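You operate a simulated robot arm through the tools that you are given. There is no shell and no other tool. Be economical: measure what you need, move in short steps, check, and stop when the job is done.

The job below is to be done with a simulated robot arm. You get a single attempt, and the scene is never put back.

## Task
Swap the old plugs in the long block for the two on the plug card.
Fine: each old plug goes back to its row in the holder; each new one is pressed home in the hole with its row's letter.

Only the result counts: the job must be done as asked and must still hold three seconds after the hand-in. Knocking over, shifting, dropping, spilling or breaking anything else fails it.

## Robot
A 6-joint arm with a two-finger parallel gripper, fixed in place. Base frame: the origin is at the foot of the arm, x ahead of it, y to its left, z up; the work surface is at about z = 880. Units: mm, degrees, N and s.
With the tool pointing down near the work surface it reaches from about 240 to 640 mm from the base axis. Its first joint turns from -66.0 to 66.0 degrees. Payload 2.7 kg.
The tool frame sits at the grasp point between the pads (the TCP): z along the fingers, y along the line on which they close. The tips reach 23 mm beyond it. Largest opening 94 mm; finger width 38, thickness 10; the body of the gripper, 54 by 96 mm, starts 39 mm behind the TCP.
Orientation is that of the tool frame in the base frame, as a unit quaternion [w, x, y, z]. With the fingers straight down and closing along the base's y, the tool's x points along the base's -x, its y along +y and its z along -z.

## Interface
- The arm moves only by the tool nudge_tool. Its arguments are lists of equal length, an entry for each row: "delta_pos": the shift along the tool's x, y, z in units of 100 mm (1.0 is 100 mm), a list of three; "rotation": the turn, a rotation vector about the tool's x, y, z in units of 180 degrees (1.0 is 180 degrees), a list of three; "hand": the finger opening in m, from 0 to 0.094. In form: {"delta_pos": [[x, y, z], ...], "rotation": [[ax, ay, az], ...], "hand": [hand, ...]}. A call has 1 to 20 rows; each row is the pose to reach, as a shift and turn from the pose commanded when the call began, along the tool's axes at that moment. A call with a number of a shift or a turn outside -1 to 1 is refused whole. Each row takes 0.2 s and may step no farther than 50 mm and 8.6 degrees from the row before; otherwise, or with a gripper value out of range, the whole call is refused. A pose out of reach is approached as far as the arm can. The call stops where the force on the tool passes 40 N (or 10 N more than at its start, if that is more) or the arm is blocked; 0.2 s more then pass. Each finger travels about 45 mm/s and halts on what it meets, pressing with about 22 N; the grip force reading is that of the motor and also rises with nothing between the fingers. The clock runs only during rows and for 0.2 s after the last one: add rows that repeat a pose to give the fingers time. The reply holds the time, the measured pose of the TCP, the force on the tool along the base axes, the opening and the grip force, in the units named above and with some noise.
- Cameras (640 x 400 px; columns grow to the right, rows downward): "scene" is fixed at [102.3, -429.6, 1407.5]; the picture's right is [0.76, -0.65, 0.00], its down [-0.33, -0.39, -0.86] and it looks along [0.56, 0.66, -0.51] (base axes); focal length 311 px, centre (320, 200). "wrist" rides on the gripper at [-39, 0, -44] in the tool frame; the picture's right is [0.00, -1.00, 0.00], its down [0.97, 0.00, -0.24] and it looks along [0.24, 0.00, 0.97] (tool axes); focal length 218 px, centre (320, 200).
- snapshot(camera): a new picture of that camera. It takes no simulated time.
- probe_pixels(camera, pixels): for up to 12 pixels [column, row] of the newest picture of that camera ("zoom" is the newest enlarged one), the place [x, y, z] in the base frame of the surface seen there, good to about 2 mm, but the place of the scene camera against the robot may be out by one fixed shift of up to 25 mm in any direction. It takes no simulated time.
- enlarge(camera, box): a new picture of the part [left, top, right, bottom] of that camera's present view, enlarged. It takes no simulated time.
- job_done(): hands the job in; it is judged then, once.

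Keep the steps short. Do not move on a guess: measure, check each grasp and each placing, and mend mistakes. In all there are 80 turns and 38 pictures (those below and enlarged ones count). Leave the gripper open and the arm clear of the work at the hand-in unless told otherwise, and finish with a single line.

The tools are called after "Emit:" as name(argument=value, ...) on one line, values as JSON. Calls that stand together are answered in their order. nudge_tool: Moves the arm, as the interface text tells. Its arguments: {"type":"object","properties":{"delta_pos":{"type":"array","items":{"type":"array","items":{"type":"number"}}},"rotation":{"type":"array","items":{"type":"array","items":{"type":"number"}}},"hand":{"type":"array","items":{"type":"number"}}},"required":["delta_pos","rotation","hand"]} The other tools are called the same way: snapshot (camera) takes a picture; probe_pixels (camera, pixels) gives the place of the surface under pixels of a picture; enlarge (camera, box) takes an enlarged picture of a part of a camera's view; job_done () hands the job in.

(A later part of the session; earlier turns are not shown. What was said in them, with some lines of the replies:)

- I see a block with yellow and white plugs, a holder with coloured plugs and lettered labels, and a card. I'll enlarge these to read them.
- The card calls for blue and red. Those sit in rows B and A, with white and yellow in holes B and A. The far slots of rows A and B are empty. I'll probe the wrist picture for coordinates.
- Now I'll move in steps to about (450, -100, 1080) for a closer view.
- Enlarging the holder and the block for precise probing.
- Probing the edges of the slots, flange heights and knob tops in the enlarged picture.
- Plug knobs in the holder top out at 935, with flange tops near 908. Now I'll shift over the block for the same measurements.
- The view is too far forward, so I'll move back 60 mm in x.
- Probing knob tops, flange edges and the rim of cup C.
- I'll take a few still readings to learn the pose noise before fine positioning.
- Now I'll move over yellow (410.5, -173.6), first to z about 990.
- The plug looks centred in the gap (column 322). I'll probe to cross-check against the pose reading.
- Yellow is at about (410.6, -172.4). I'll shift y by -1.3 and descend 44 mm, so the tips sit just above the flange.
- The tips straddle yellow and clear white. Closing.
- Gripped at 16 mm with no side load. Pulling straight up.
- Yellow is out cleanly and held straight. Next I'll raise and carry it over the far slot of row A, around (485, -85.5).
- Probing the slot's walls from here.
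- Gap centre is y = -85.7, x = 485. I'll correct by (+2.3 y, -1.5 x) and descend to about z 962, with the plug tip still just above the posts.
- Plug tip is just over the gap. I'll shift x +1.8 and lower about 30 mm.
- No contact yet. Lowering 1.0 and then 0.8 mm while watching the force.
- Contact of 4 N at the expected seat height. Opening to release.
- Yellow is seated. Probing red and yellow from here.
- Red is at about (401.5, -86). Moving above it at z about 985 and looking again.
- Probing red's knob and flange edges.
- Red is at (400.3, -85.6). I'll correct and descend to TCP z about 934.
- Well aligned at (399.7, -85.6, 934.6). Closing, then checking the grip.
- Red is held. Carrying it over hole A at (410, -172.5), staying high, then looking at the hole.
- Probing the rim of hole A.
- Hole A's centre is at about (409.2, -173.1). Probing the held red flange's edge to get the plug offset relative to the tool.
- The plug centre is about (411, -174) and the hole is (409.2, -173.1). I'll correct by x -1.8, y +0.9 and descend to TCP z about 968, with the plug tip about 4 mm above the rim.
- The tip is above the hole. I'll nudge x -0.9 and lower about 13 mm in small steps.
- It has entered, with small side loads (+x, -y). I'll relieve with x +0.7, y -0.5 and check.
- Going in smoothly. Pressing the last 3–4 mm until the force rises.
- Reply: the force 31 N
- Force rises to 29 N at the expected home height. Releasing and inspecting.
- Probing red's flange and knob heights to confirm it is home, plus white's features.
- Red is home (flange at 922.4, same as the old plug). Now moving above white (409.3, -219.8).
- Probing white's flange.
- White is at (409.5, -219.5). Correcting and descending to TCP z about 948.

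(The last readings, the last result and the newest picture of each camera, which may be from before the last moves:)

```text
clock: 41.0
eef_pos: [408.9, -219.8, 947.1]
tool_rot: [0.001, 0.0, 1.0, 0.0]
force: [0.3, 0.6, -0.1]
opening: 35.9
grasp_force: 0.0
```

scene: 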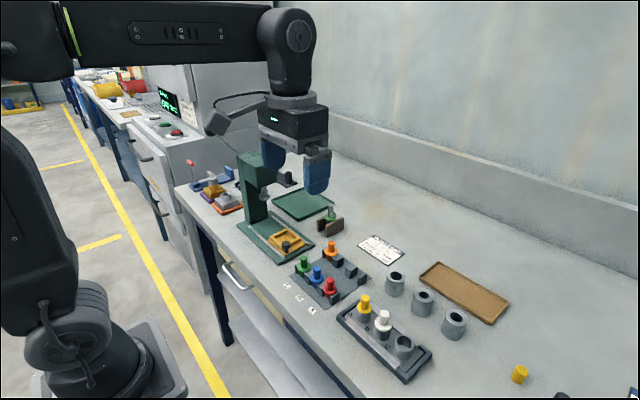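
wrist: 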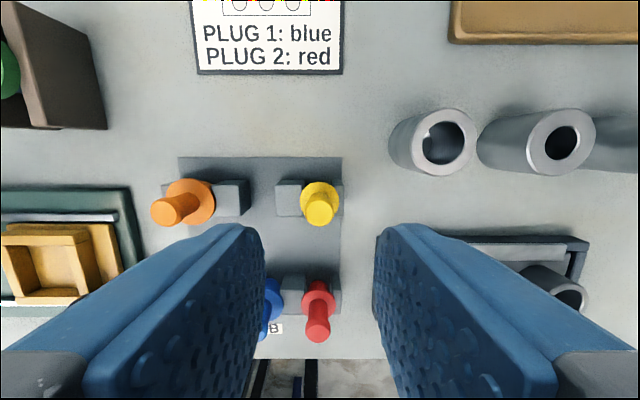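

Aligned at (409.0, -220, 948). Closing, checking side force, then lifting.

Emit:
nudge_tool(delta_pos=[[0, 0, 0], [0, 0, 0], [0, 0, 0], [0, 0, 0]], rotation=[[0, 0, 0], [0, 0, 0], [0, 0, 0], [0, 0, 0]], hand=[0.022, 0.0, 0.0, 0.0])

Emit:
nudge_tool(delta_pos=[[0, 0, -0.03], [0, 0, -0.08], [0, 0, -0.16], [0, 0, -0.4], [0, 0, -0.75], [0, 0, -0.75]], rotation=[[0, 0, 0], [0, 0, 0], [0, 0, 0], [0, 0, 0], [0, 0, 0], [0, 0, 0]], hand=[0.0, 0.0, 0.0, 0.0, 0.0, 0.0])

Emit:
nudge_tool(delta_pos=[[0, 0, 0]], rotation=[[0, 0, 0]], hand=[0.0])

Emit:
snapshot(camera="wrist")

```text
clock: 42.0
eef_pos: [409.3, -220.3, 948.6]
tool_rot: [0.0, -0.001, 1.0, 0.001]
force: [0.5, 4.6, -0.1]
opening: 16.0
grasp_force: 21.8
```

```text
clock: 43.4
eef_pos: [408.9, -219.8, 1023.6]
tool_rot: [0.0, 0.0, 1.0, 0.0]
force: [0.0, 1.3, -0.8]
opening: 16.3
grasp_force: 22.5
```

```text
clock: 43.8
eef_pos: [408.3, -220.3, 1022.6]
tool_rot: [-0.001, 0.0, 1.0, 0.0]
force: [0.3, 0.3, 0.5]
opening: 16.1
grasp_force: 22.0
```

```text
14 pictures are left
```

wrist: 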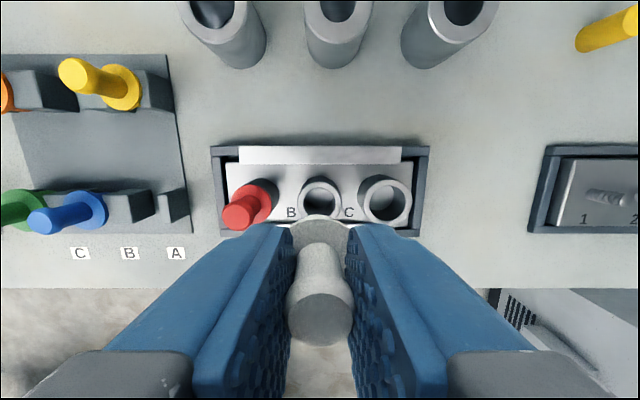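

White is out. Carrying it over the far slot of row B (485, -43), flying above yellow with plenty of clearance.

Emit:
nudge_tool(delta_pos=[[-0.2, 0.35, 0], [-0.4, 0.7, 0], [-0.6, 0.95, 0], [-0.6, 0.95, 0]], rotation=[[0, 0, 0], [0, 0, 0], [0, 0, 0], [0, 0, 0]], hand=[0.0, 0.0, 0.0, 0.0])

Emit:
nudge_tool(delta_pos=[[-0.16, 0.4, 0], [-0.16, 0.81, 0], [-0.16, 0.81, 0], [-0.16, 0.81, 0]], rotation=[[0, 0, 0], [0, 0, 0], [0, 0, 0], [0, 0, 0]], hand=[0.0, 0.0, 0.0, 0.0])

Emit:
nudge_tool(delta_pos=[[0, 0, 0]], rotation=[[0, 0, 0]], hand=[0.0])

Emit:
enlarge(camera="wrist", box=[240, 130, 400, 240])

```text
clock: 44.8
eef_pos: [467.5, -123.9, 1023.1]
tool_rot: [0.0, -0.001, 1.0, 0.0]
force: [1.2, -0.6, -0.4]
opening: 16.1
grasp_force: 22.1
```

```text
clock: 45.8
eef_pos: [484.6, -43.6, 1021.1]
tool_rot: [0.0, 0.0, 1.0, 0.0]
force: [-0.1, -0.4, -0.1]
opening: 16.3
grasp_force: 22.2
```

```text
clock: 46.2
eef_pos: [486.1, -42.8, 1020.2]
tool_rot: [0.0, 0.0, 1.0, 0.0]
force: [0.3, 0.6, -0.5]
opening: 16.1
grasp_force: 22.3
```

```text
3.64 times, centred on (320, 185) of wrist
```

zoom: 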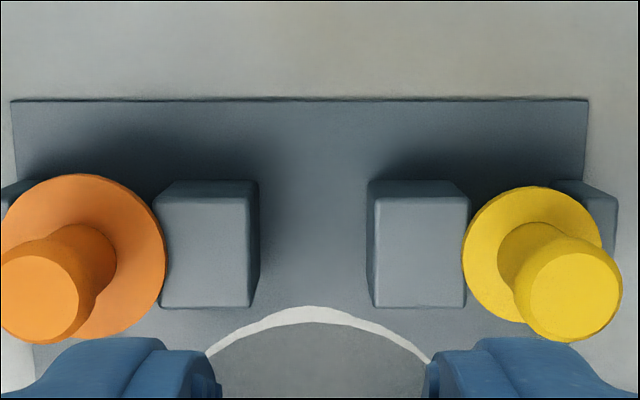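

Probing the slot's walls and the held flange edge.

Emit:
probe_pixels(camera="zoom", pixels=[[244, 250], [378, 250], [250, 250], [374, 250], [419, 200], [419, 302], [205, 302], [318, 315], [318, 309], [240, 340], [395, 340]])

```text
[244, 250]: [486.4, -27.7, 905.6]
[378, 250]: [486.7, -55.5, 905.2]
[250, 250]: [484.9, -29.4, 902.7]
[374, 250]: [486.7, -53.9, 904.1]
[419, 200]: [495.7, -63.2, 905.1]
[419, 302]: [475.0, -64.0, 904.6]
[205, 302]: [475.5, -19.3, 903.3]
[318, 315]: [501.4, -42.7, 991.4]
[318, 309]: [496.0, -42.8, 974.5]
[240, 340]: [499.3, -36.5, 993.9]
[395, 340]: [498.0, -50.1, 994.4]
```

Gap centre is (485.3, -41.8) and the plug is at (486.2, -43). Correcting and descending to z about 965.

Emit:
nudge_tool(delta_pos=[[0.009, 0.011, 0], [0.009, 0.011, 0.3], [0.009, 0.011, 0.56], [0.009, 0.011, 0.56]], rotation=[[0, 0, 0], [0, 0, 0], [0, 0, 0], [0, 0, 0]], hand=[0.0, 0.0, 0.0, 0.0])

Emit:
nudge_tool(delta_pos=[[0, 0, 0]], rotation=[[0, 0, 0]], hand=[0.0])

Emit:
nudge_tool(delta_pos=[[0, 0, 0]], rotation=[[0, 0, 0]], hand=[0.0])

```text
clock: 47.2
eef_pos: [484.5, -42.6, 966.8]
tool_rot: [0.0, 0.0, 1.0, 0.0]
force: [-0.5, 0.2, -0.7]
opening: 16.1
grasp_force: 21.7
```

```text
clock: 47.6
eef_pos: [483.1, -43.5, 966.5]
tool_rot: [0.0, -0.001, 1.0, 0.0]
force: [-0.1, 0.2, -0.1]
opening: 16.3
grasp_force: 22.1
```

```text
clock: 48.0
eef_pos: [483.4, -43.8, 966.3]
tool_rot: [0.0, 0.0, 1.0, 0.0]
force: [0.0, 0.8, -0.7]
opening: 16.0
grasp_force: 22.6
```

Reading (483.7, -43.3). I'll add x +1, y +1.4 and lower 29 mm.

Emit:
nudge_tool(delta_pos=[[-0.01, 0.014, 0.0], [-0.01, 0.014, 0.06], [-0.01, 0.014, 0.14], [-0.01, 0.014, 0.22], [-0.01, 0.014, 0.29], [-0.01, 0.014, 0.29]], rotation=[[0, 0, 0], [0, 0, 0], [0, 0, 0], [0, 0, 0], [0, 0, 0], [0, 0, 0]], hand=[0.0, 0.0, 0.0, 0.0, 0.0, 0.0])

Emit:
nudge_tool(delta_pos=[[0, 0, 0.01], [0, 0, 0.02], [0, 0, 0.02]], rotation=[[0, 0, 0], [0, 0, 0], [0, 0, 0]], hand=[0.0, 0.0, 0.0])

Emit:
nudge_tool(delta_pos=[[0, 0, 0.006], [0, 0, 0.01], [0, 0, 0.01]], rotation=[[0, 0, 0], [0, 0, 0], [0, 0, 0]], hand=[0.0, 0.0, 0.0])

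```text
clock: 49.4
eef_pos: [485.7, -42.0, 937.2]
tool_rot: [0.0, 0.0, 1.0, 0.0]
force: [0.2, -0.6, -0.1]
opening: 16.2
grasp_force: 21.9
```

```text
clock: 50.2
eef_pos: [484.4, -42.3, 934.7]
tool_rot: [0.0, 0.0, 1.0, 0.001]
force: [0.8, -0.3, -1.0]
opening: 16.1
grasp_force: 21.9
```

```text
clock: 51.0
eef_pos: [483.6, -43.0, 935.2]
tool_rot: [0.0, 0.0, 1.0, 0.001]
force: [-0.7, -0.2, -0.6]
opening: 16.3
grasp_force: 21.5
```

No contact yet (z about 935). Lowering in small steps.

Emit:
nudge_tool(delta_pos=[[0, 0, 0.006], [0, 0, 0.01], [0, 0, 0.01]], rotation=[[0, 0, 0], [0, 0, 0], [0, 0, 0]], hand=[0.0, 0.0, 0.0])

Emit:
nudge_tool(delta_pos=[[0, 0, 0.006], [0, 0, 0.006]], rotation=[[0, 0, 0], [0, 0, 0]], hand=[0.0, 0.0])

```text
clock: 51.8
eef_pos: [484.7, -41.5, 934.3]
tool_rot: [0.001, 0.0, 1.0, 0.0]
force: [0.5, 0.0, 5.1]
opening: 16.2
grasp_force: 22.0
```

```text
clock: 52.4
eef_pos: [485.9, -41.6, 933.4]
tool_rot: [0.0, 0.0, 1.0, 0.0]
force: [-0.4, 0.4, 11.7]
opening: 16.2
grasp_force: 21.3
```

Seated with vertical contact. Releasing gently (opening 32) and rising.

Emit:
nudge_tool(delta_pos=[[0, 0, -0.005], [0, 0, -0.005], [0, 0, -0.005]], rotation=[[0, 0, 0], [0, 0, 0], [0, 0, 0]], hand=[0.024, 0.032, 0.032])

Emit:
nudge_tool(delta_pos=[[0, 0, -0.2], [0, 0, -0.5], [0, 0, -0.8], [0, 0, -0.8]], rotation=[[0, 0, 0], [0, 0, 0], [0, 0, 0], [0, 0, 0]], hand=[0.032, 0.032, 0.032, 0.032])

Emit:
nudge_tool(delta_pos=[[0.3, 0, 0], [0.6, 0, 0], [0.83, 0, 0], [0.83, 0, 0.25], [0.83, 0, 0.25]], rotation=[[0, 0, 0], [0, 0, 0], [0, 0, 0], [0, 0, 0], [0, 0, 0]], hand=[0.036, 0.036, 0.036, 0.036, 0.036])

Emit:
nudge_tool(delta_pos=[[0, 0, 0]], rotation=[[0, 0, 0]], hand=[0.036])

Emit:
snapshot(camera="wrist")

```text
clock: 53.2
eef_pos: [484.8, -42.3, 932.5]
tool_rot: [-0.001, 0.0, 1.0, 0.001]
force: [0.1, -0.6, 0.0]
opening: 31.6
grasp_force: 0.1
```

```text
clock: 54.2
eef_pos: [486.0, -42.3, 1011.9]
tool_rot: [0.0, 0.0, 1.0, 0.001]
force: [0.6, -0.2, -0.1]
opening: 32.3
grasp_force: 0.1
```

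```text
clock: 55.4
eef_pos: [402.3, -42.6, 987.9]
tool_rot: [-0.001, 0.0, 1.0, 0.0]
force: [-0.9, 0.0, 0.2]
opening: 36.0
grasp_force: 0.0
```

```text
clock: 55.8
eef_pos: [403.1, -41.3, 987.6]
tool_rot: [0.0, 0.0, 1.0, 0.0]
force: [-0.3, -0.3, 0.0]
opening: 35.9
grasp_force: 0.0
```

```text
12 pictures are left
```

wrist: 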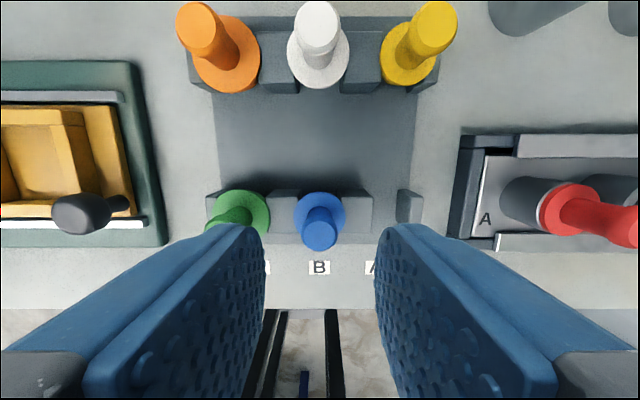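

White is seated. Probing blue.

Emit:
probe_pixels(camera="wrist", pixels=[[297, 212], [344, 212], [320, 193], [306, 232], [334, 232], [320, 249], [320, 232], [300, 203], [340, 203], [318, 87], [318, 30]])

```text
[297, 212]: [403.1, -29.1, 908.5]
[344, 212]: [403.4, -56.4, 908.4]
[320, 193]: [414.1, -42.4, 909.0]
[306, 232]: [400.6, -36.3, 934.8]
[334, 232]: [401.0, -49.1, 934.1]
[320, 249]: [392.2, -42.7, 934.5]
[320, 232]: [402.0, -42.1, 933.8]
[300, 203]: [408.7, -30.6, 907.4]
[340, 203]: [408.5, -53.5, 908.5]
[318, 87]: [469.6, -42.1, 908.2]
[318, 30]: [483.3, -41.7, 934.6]
```

Blue is at (400.3, -42.5). Correcting and descending to z about 934.

Emit:
nudge_tool(delta_pos=[[0.022, -0.004, 0.0], [0.022, -0.004, 0.2], [0.022, -0.004, 0.4], [0.022, -0.004, 0.535], [0.022, -0.004, 0.535]], rotation=[[0, 0, 0], [0, 0, 0], [0, 0, 0], [0, 0, 0], [0, 0, 0]], hand=[0.034, 0.034, 0.034, 0.034, 0.034])

Emit:
nudge_tool(delta_pos=[[0, 0, 0]], rotation=[[0, 0, 0]], hand=[0.034])

Emit:
nudge_tool(delta_pos=[[0, 0, 0]], rotation=[[0, 0, 0]], hand=[0.034])

```text
clock: 57.0
eef_pos: [398.7, -43.4, 935.5]
tool_rot: [0.0, 0.0, 1.0, -0.001]
force: [-0.5, 0.3, 0.0]
opening: 33.9
grasp_force: 0.1
```

```text
clock: 57.4
eef_pos: [401.2, -42.6, 935.8]
tool_rot: [0.001, -0.001, 1.0, 0.0]
force: [-0.9, 0.8, 1.5]
opening: 34.1
grasp_force: 0.1
```

```text
clock: 57.8
eef_pos: [399.9, -43.2, 936.3]
tool_rot: [0.001, -0.001, 1.0, 0.001]
force: [0.2, 0.3, -0.3]
opening: 33.8
grasp_force: 0.0
```

Aligned at (400, -43, 935.8). I'll lower 1.5 mm more, close, lift, and head over hole B.

Emit:
nudge_tool(delta_pos=[[0, 0, 0.013], [0, 0, 0.013], [0, 0, 0.013], [0, 0, 0.013], [0, 0, 0.013]], rotation=[[0, 0, 0], [0, 0, 0], [0, 0, 0], [0, 0, 0], [0, 0, 0]], hand=[0.034, 0.022, 0.0, 0.0, 0.0])

Emit:
nudge_tool(delta_pos=[[0, 0, -0.05], [0, 0, -0.15], [0, 0, -0.3], [0, 0, -0.6], [0, 0, -0.86], [0, 0, -0.86]], rotation=[[0, 0, 0], [0, 0, 0], [0, 0, 0], [0, 0, 0], [0, 0, 0], [0, 0, 0]], hand=[0.0, 0.0, 0.0, 0.0, 0.0, 0.0])

Emit:
nudge_tool(delta_pos=[[0, 0, 0]], rotation=[[0, 0, 0]], hand=[0.0])

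```text
clock: 59.0
eef_pos: [399.1, -43.5, 935.9]
tool_rot: [0.0, 0.0, 1.0, 0.001]
force: [0.1, 0.0, 0.0]
opening: 16.2
grasp_force: 22.3
```

```text
clock: 60.4
eef_pos: [401.3, -42.8, 1016.8]
tool_rot: [0.0, 0.0, 1.0, -0.001]
force: [0.7, 0.5, -0.5]
opening: 16.1
grasp_force: 22.3
```

```text
clock: 60.8
eef_pos: [401.5, -43.3, 1017.4]
tool_rot: [-0.001, 0.0, 1.0, 0.001]
force: [0.5, 0.0, 0.8]
opening: 16.1
grasp_force: 21.9
```

Blue is held. Carrying it over hole B (409.4, -219.7) in two legs at z about 1020, clear of red's top at 950.

Emit:
nudge_tool(delta_pos=[[-0.02, -0.35, -0.03], [-0.04, -0.7, -0.03], [-0.08, -1.0, -0.03], [-0.08, -1.0, -0.03]], rotation=[[0, 0, 0], [0, 0, 0], [0, 0, 0], [0, 0, 0]], hand=[0.0, 0.0, 0.0, 0.0])

Emit:
nudge_tool(delta_pos=[[0, -0.4, 0], [0, -0.765, 0], [0, -0.765, 0], [0, -0.765, 0]], rotation=[[0, 0, 0], [0, 0, 0], [0, 0, 0], [0, 0, 0]], hand=[0.0, 0.0, 0.0, 0.0])

Emit:
nudge_tool(delta_pos=[[0, 0, 0]], rotation=[[0, 0, 0]], hand=[0.0])

Emit:
enlarge(camera="wrist", box=[256, 140, 416, 240])

```text
clock: 61.8
eef_pos: [407.4, -144.4, 1020.5]
tool_rot: [0.0, 0.001, 1.0, 0.0]
force: [-0.4, 0.0, -0.3]
opening: 16.3
grasp_force: 22.3
```

```text
clock: 62.8
eef_pos: [407.8, -220.5, 1024.5]
tool_rot: [-0.001, 0.0, 1.0, 0.0]
force: [0.0, -0.1, -0.7]
opening: 16.3
grasp_force: 22.1
```

```text
clock: 63.2
eef_pos: [406.8, -220.0, 1023.8]
tool_rot: [0.0, 0.0, 1.0, 0.0]
force: [-0.7, 0.0, -1.1]
opening: 16.0
grasp_force: 22.0
```

```text
4.00 times, centred on (336, 190) of wrist
```

zoom: 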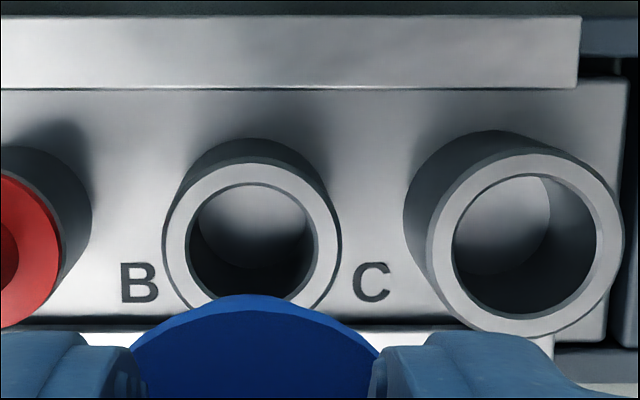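

Probing the rim of hole B and the blue flange/tip edges.

Emit:
probe_pixels(camera="zoom", pixels=[[167, 245], [337, 245], [252, 166], [183, 200], [321, 200], [188, 245], [314, 245], [252, 182], [257, 303], [257, 298], [165, 330], [352, 330]])

Emit:
probe_pixels(camera="zoom", pixels=[[145, 352], [373, 352], [252, 170], [257, 308], [257, 320], [200, 310], [310, 310], [220, 302], [290, 302], [175, 215], [329, 215]])

Emit:
nudge_tool(delta_pos=[[0, 0, 0]], rotation=[[0, 0, 0]], hand=[0.0])

Emit:
nudge_tool(delta_pos=[[0, 0, 0]], rotation=[[0, 0, 0]], hand=[0.0])

```text
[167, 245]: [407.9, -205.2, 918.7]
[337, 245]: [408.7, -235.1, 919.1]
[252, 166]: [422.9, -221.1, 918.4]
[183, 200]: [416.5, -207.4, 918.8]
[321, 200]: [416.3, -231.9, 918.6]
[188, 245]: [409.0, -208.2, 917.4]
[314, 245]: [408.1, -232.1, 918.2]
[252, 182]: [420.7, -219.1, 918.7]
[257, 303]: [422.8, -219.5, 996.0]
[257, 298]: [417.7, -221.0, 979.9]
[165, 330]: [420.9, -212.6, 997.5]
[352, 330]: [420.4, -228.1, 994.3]
```

```text
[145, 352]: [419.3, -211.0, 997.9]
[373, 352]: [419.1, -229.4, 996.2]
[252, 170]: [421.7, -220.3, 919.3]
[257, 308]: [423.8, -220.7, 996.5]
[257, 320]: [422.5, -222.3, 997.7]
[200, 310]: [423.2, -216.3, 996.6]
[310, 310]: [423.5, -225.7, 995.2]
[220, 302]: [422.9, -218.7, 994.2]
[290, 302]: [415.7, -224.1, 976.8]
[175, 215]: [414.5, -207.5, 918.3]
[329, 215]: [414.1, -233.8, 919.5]
```

```text
clock: 63.6
eef_pos: [406.2, -220.6, 1023.5]
tool_rot: [0.001, -0.001, 1.0, 0.0]
force: [0.4, -0.1, -0.4]
opening: 16.0
grasp_force: 21.6
```

```text
clock: 64.0
eef_pos: [409.5, -220.2, 1023.2]
tool_rot: [0.0, 0.0, 1.0, 0.0]
force: [-0.6, 0.0, 0.4]
opening: 16.1
grasp_force: 21.9
```

Plug (408.5, -220.3) and hole B (408.3, -220.1) are nearly aligned. Descending to TCP z about 970, then re-measuring.

Emit:
nudge_tool(delta_pos=[[0.002, 0.002, 0.2], [0.002, 0.002, 0.4], [0.002, 0.002, 0.525], [0.002, 0.002, 0.525]], rotation=[[0, 0, 0], [0, 0, 0], [0, 0, 0], [0, 0, 0]], hand=[0.0, 0.0, 0.0, 0.0])

Emit:
nudge_tool(delta_pos=[[0, 0, 0]], rotation=[[0, 0, 0]], hand=[0.0])

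Emit:
nudge_tool(delta_pos=[[0, 0, 0]], rotation=[[0, 0, 0]], hand=[0.0])

Emit:
nudge_tool(delta_pos=[[0, 0, 0]], rotation=[[0, 0, 0]], hand=[0.0])

Emit:
enlarge(camera="scene", box=[345, 275, 425, 335])

```text
clock: 65.0
eef_pos: [408.5, -218.4, 969.8]
tool_rot: [0.0, 0.0, 1.0, 0.0]
force: [0.3, 0.3, 0.2]
opening: 16.2
grasp_force: 22.1
```

```text
clock: 65.4
eef_pos: [406.3, -218.1, 970.9]
tool_rot: [0.0, 0.0, 1.0, 0.0]
force: [0.1, -0.4, 0.1]
opening: 16.4
grasp_force: 21.9
```

```text
clock: 65.8
eef_pos: [408.0, -219.0, 971.5]
tool_rot: [-0.001, 0.0, 1.0, -0.001]
force: [0.4, 0.4, 0.3]
opening: 16.0
grasp_force: 22.3
```

```text
clock: 66.2
eef_pos: [406.5, -218.7, 969.9]
tool_rot: [0.001, 0.0, 1.0, 0.001]
force: [-1.4, 0.2, -0.3]
opening: 16.2
grasp_force: 22.2
```

```text
6.67 times, centred on (385, 305) of scene
```

zoom: 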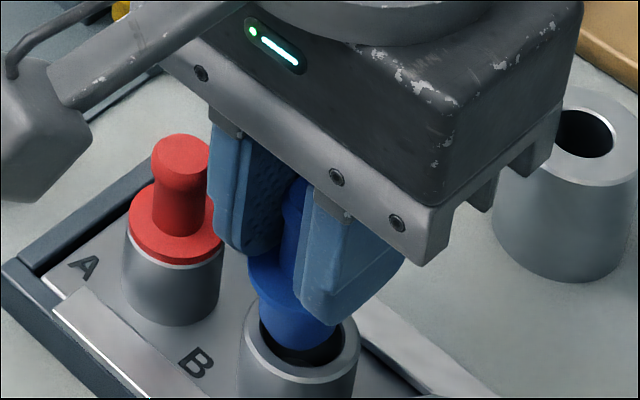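

Readings give (407.3, -218.6), and the picture also shows the plug left of the hole's centre. White was gripped here at TCP (409, -220), so I'll correct x +1.1, y -1.4 and lower about 9 mm.

Emit:
nudge_tool(delta_pos=[[-0.011, -0.014, 0.0], [-0.011, -0.014, 0.03], [-0.011, -0.014, 0.06], [-0.011, -0.014, 0.09], [-0.011, -0.014, 0.09]], rotation=[[0, 0, 0], [0, 0, 0], [0, 0, 0], [0, 0, 0], [0, 0, 0]], hand=[0.0, 0.0, 0.0, 0.0, 0.0])

Emit:
nudge_tool(delta_pos=[[0, 0, 0]], rotation=[[0, 0, 0]], hand=[0.0])

```text
clock: 67.4
eef_pos: [408.0, -220.3, 961.5]
tool_rot: [0.0, 0.0, 1.0, 0.0]
force: [-0.5, -0.8, -1.4]
opening: 16.4
grasp_force: 22.1
```

```text
clock: 67.8
eef_pos: [408.5, -221.5, 961.9]
tool_rot: [0.0, 0.0, 1.0, 0.0]
force: [-1.1, -0.1, -1.7]
opening: 16.1
grasp_force: 21.5
```

No contact at 961.7, where a miss would have touched the rim. Lowering 5 mm more.

Emit:
nudge_tool(delta_pos=[[0, 0, 0.02], [0, 0, 0.04], [0, 0, 0.05], [0, 0, 0.05]], rotation=[[0, 0, 0], [0, 0, 0], [0, 0, 0], [0, 0, 0]], hand=[0.0, 0.0, 0.0, 0.0])

Emit:
nudge_tool(delta_pos=[[0, 0, 0]], rotation=[[0, 0, 0]], hand=[0.0])

```text
clock: 68.8
eef_pos: [409.0, -221.0, 955.7]
tool_rot: [-0.002, 0.0, 1.0, -0.001]
force: [-3.3, 0.5, 0.9]
opening: 16.5
grasp_force: 21.8
```

```text
clock: 69.2
eef_pos: [408.2, -220.2, 955.3]
tool_rot: [0.0, 0.001, 1.0, 0.0]
force: [-4.2, 0.3, -0.7]
opening: 16.2
grasp_force: 22.1
```

It is in the hole with a small -x load. Relieving x by -0.5 and pressing on.

Emit:
nudge_tool(delta_pos=[[0.005, 0, 0], [0.005, 0, 0.02], [0.005, 0, 0.04], [0.005, 0, 0.06], [0.005, 0, 0.06]], rotation=[[0, 0, 0], [0, 0, 0], [0, 0, 0], [0, 0, 0], [0, 0, 0]], hand=[0.0, 0.0, 0.0, 0.0, 0.0])

Emit:
nudge_tool(delta_pos=[[0, 0, 0.01], [0, 0, 0.02], [0, 0, 0.02]], rotation=[[0, 0, 0], [0, 0, 0], [0, 0, 0]], hand=[0.0, 0.0, 0.0])

```text
clock: 70.4
eef_pos: [407.5, -221.0, 949.0]
tool_rot: [0.002, 0.0, 1.0, 0.0]
force: [-5.0, -1.8, 6.5]
opening: 16.1
grasp_force: 21.9
```

```text
clock: 71.2
eef_pos: [407.9, -219.6, 947.7]
tool_rot: [0.001, 0.0, 1.0, 0.0]
force: [-3.7, -0.6, 11.1]
opening: 16.1
grasp_force: 21.9
```

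Pressing further until the force rises clearly.

Emit:
nudge_tool(delta_pos=[[0, 0, 0.008], [0, 0, 0.016], [0, 0, 0.016]], rotation=[[0, 0, 0], [0, 0, 0], [0, 0, 0]], hand=[0.0, 0.0, 0.0])

Emit:
nudge_tool(delta_pos=[[0, 0, 0.006], [0, 0, 0.01], [0, 0, 0.01]], rotation=[[0, 0, 0], [0, 0, 0], [0, 0, 0]], hand=[0.0, 0.0, 0.0])

```text
clock: 72.0
eef_pos: [409.6, -219.9, 946.7]
tool_rot: [0.002, 0.0, 1.0, -0.001]
force: [-7.4, 3.1, 25.0]
opening: 16.3
grasp_force: 22.2
```

```text
clock: 72.8
eef_pos: [408.8, -218.8, 947.9]
tool_rot: [0.002, 0.0, 1.0, -0.001]
force: [-3.3, 4.7, 28.2]
opening: 15.9
grasp_force: 21.7
```

The force is up to 28 N and it has stopped advancing. Releasing, rising and inspecting.

Emit:
nudge_tool(delta_pos=[[0, 0, -0.02], [0, 0, -0.02], [0, 0, -0.02]], rotation=[[0, 0, 0], [0, 0, 0], [0, 0, 0]], hand=[0.024, 0.034, 0.034])

Emit:
nudge_tool(delta_pos=[[0, 0, -0.2], [0, 0, -0.5], [0, 0, -0.7], [0, 0, -0.7]], rotation=[[0, 0, 0], [0, 0, 0], [0, 0, 0], [0, 0, 0]], hand=[0.034, 0.034, 0.034, 0.034])

Emit:
enlarge(camera="wrist", box=[220, 140, 420, 265])

```text
clock: 73.6
eef_pos: [407.3, -219.4, 944.7]
tool_rot: [-0.002, 0.0, 1.0, 0.002]
force: [0.8, 0.0, 0.4]
opening: 34.1
grasp_force: 0.1
```

```text
clock: 74.6
eef_pos: [408.5, -219.8, 1018.0]
tool_rot: [0.0, 0.0, 1.0, 0.001]
force: [-0.3, 0.6, -0.6]
opening: 34.1
grasp_force: 0.0
```

```text
3.20 times, centred on (320, 202) of wrist
```

zoom: 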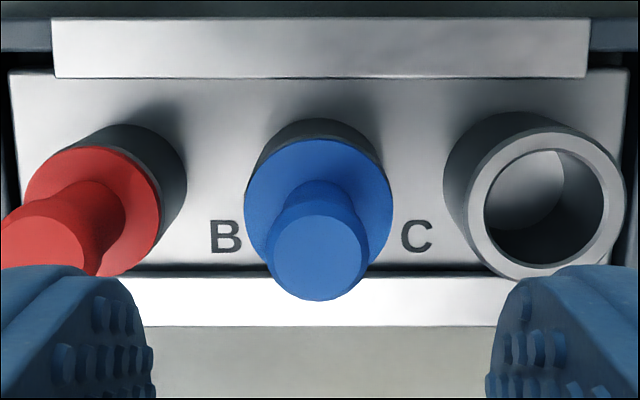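

Probing blue's flange heights all round to check it is home and level.

Emit:
probe_pixels(camera="zoom", pixels=[[318, 145], [318, 155], [252, 200], [386, 200], [260, 170], [375, 170], [280, 155], [355, 155], [318, 255], [60, 165], [130, 160], [150, 200]])

Emit:
enlarge(camera="scene", box=[345, 275, 425, 335])

```text
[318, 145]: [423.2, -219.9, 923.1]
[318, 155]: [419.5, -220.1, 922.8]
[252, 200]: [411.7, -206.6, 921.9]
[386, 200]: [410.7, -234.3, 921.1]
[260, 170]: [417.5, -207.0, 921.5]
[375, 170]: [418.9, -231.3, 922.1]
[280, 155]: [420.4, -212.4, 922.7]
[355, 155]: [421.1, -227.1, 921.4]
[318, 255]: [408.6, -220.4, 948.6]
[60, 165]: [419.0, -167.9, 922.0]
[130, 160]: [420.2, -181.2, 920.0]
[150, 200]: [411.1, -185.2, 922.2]
```

```text
6.67 times, centred on (385, 305) of scene
```

zoom: 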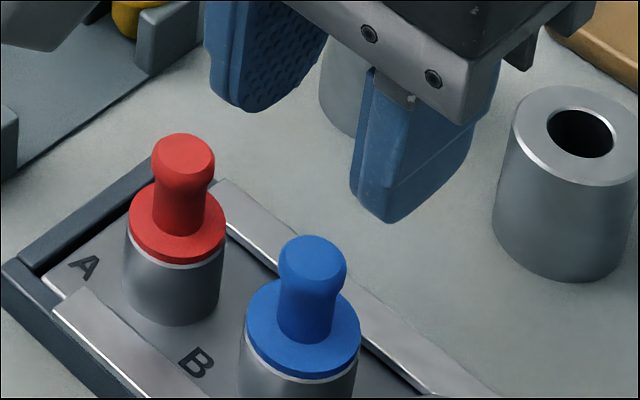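

Both are level and home, at the same height as the old ones. Raising the arm clear, opening fully, and taking a final look.

Emit:
nudge_tool(delta_pos=[[0, 0, -0.45], [0, 0, -0.9], [0.3, 0, -1.0], [0.6, 0, -1.0], [0.6, 0, -1.0]], rotation=[[0, 0, 0], [0, 0, 0], [0, 0, 0], [0, 0, 0], [0, 0, 0]], hand=[0.034, 0.06, 0.08, 0.094, 0.094])

Emit:
enlarge(camera="scene", box=[270, 225, 450, 385])

```text
clock: 75.8
eef_pos: [347.9, -220.1, 1116.0]
tool_rot: [0.001, 0.0, 1.0, 0.0]
force: [0.3, 0.2, 0.9]
opening: 94.1
grasp_force: 0.0
```

```text
2.50 times, centred on (360, 305) of scene
```

zoom: 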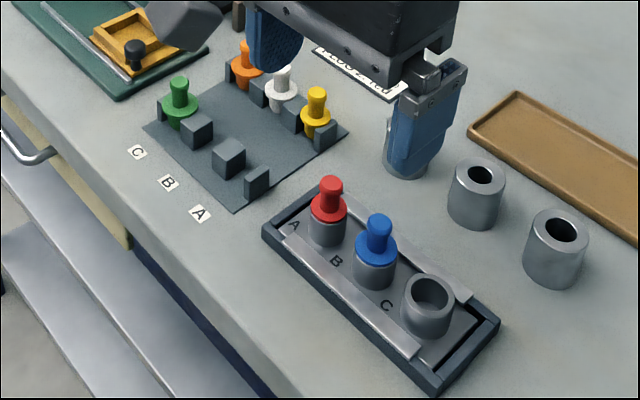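

Everything is in place: yellow in row A, white in row B, red in hole A, blue in hole B. The gripper is open and clear, so I'm handing in.

Emit:
job_done()

```text
The job is handed in.
```

The plugs are swapped: red is pressed home in hole A and blue in hole B, and the old yellow and white plugs are back in holder rows A and B.
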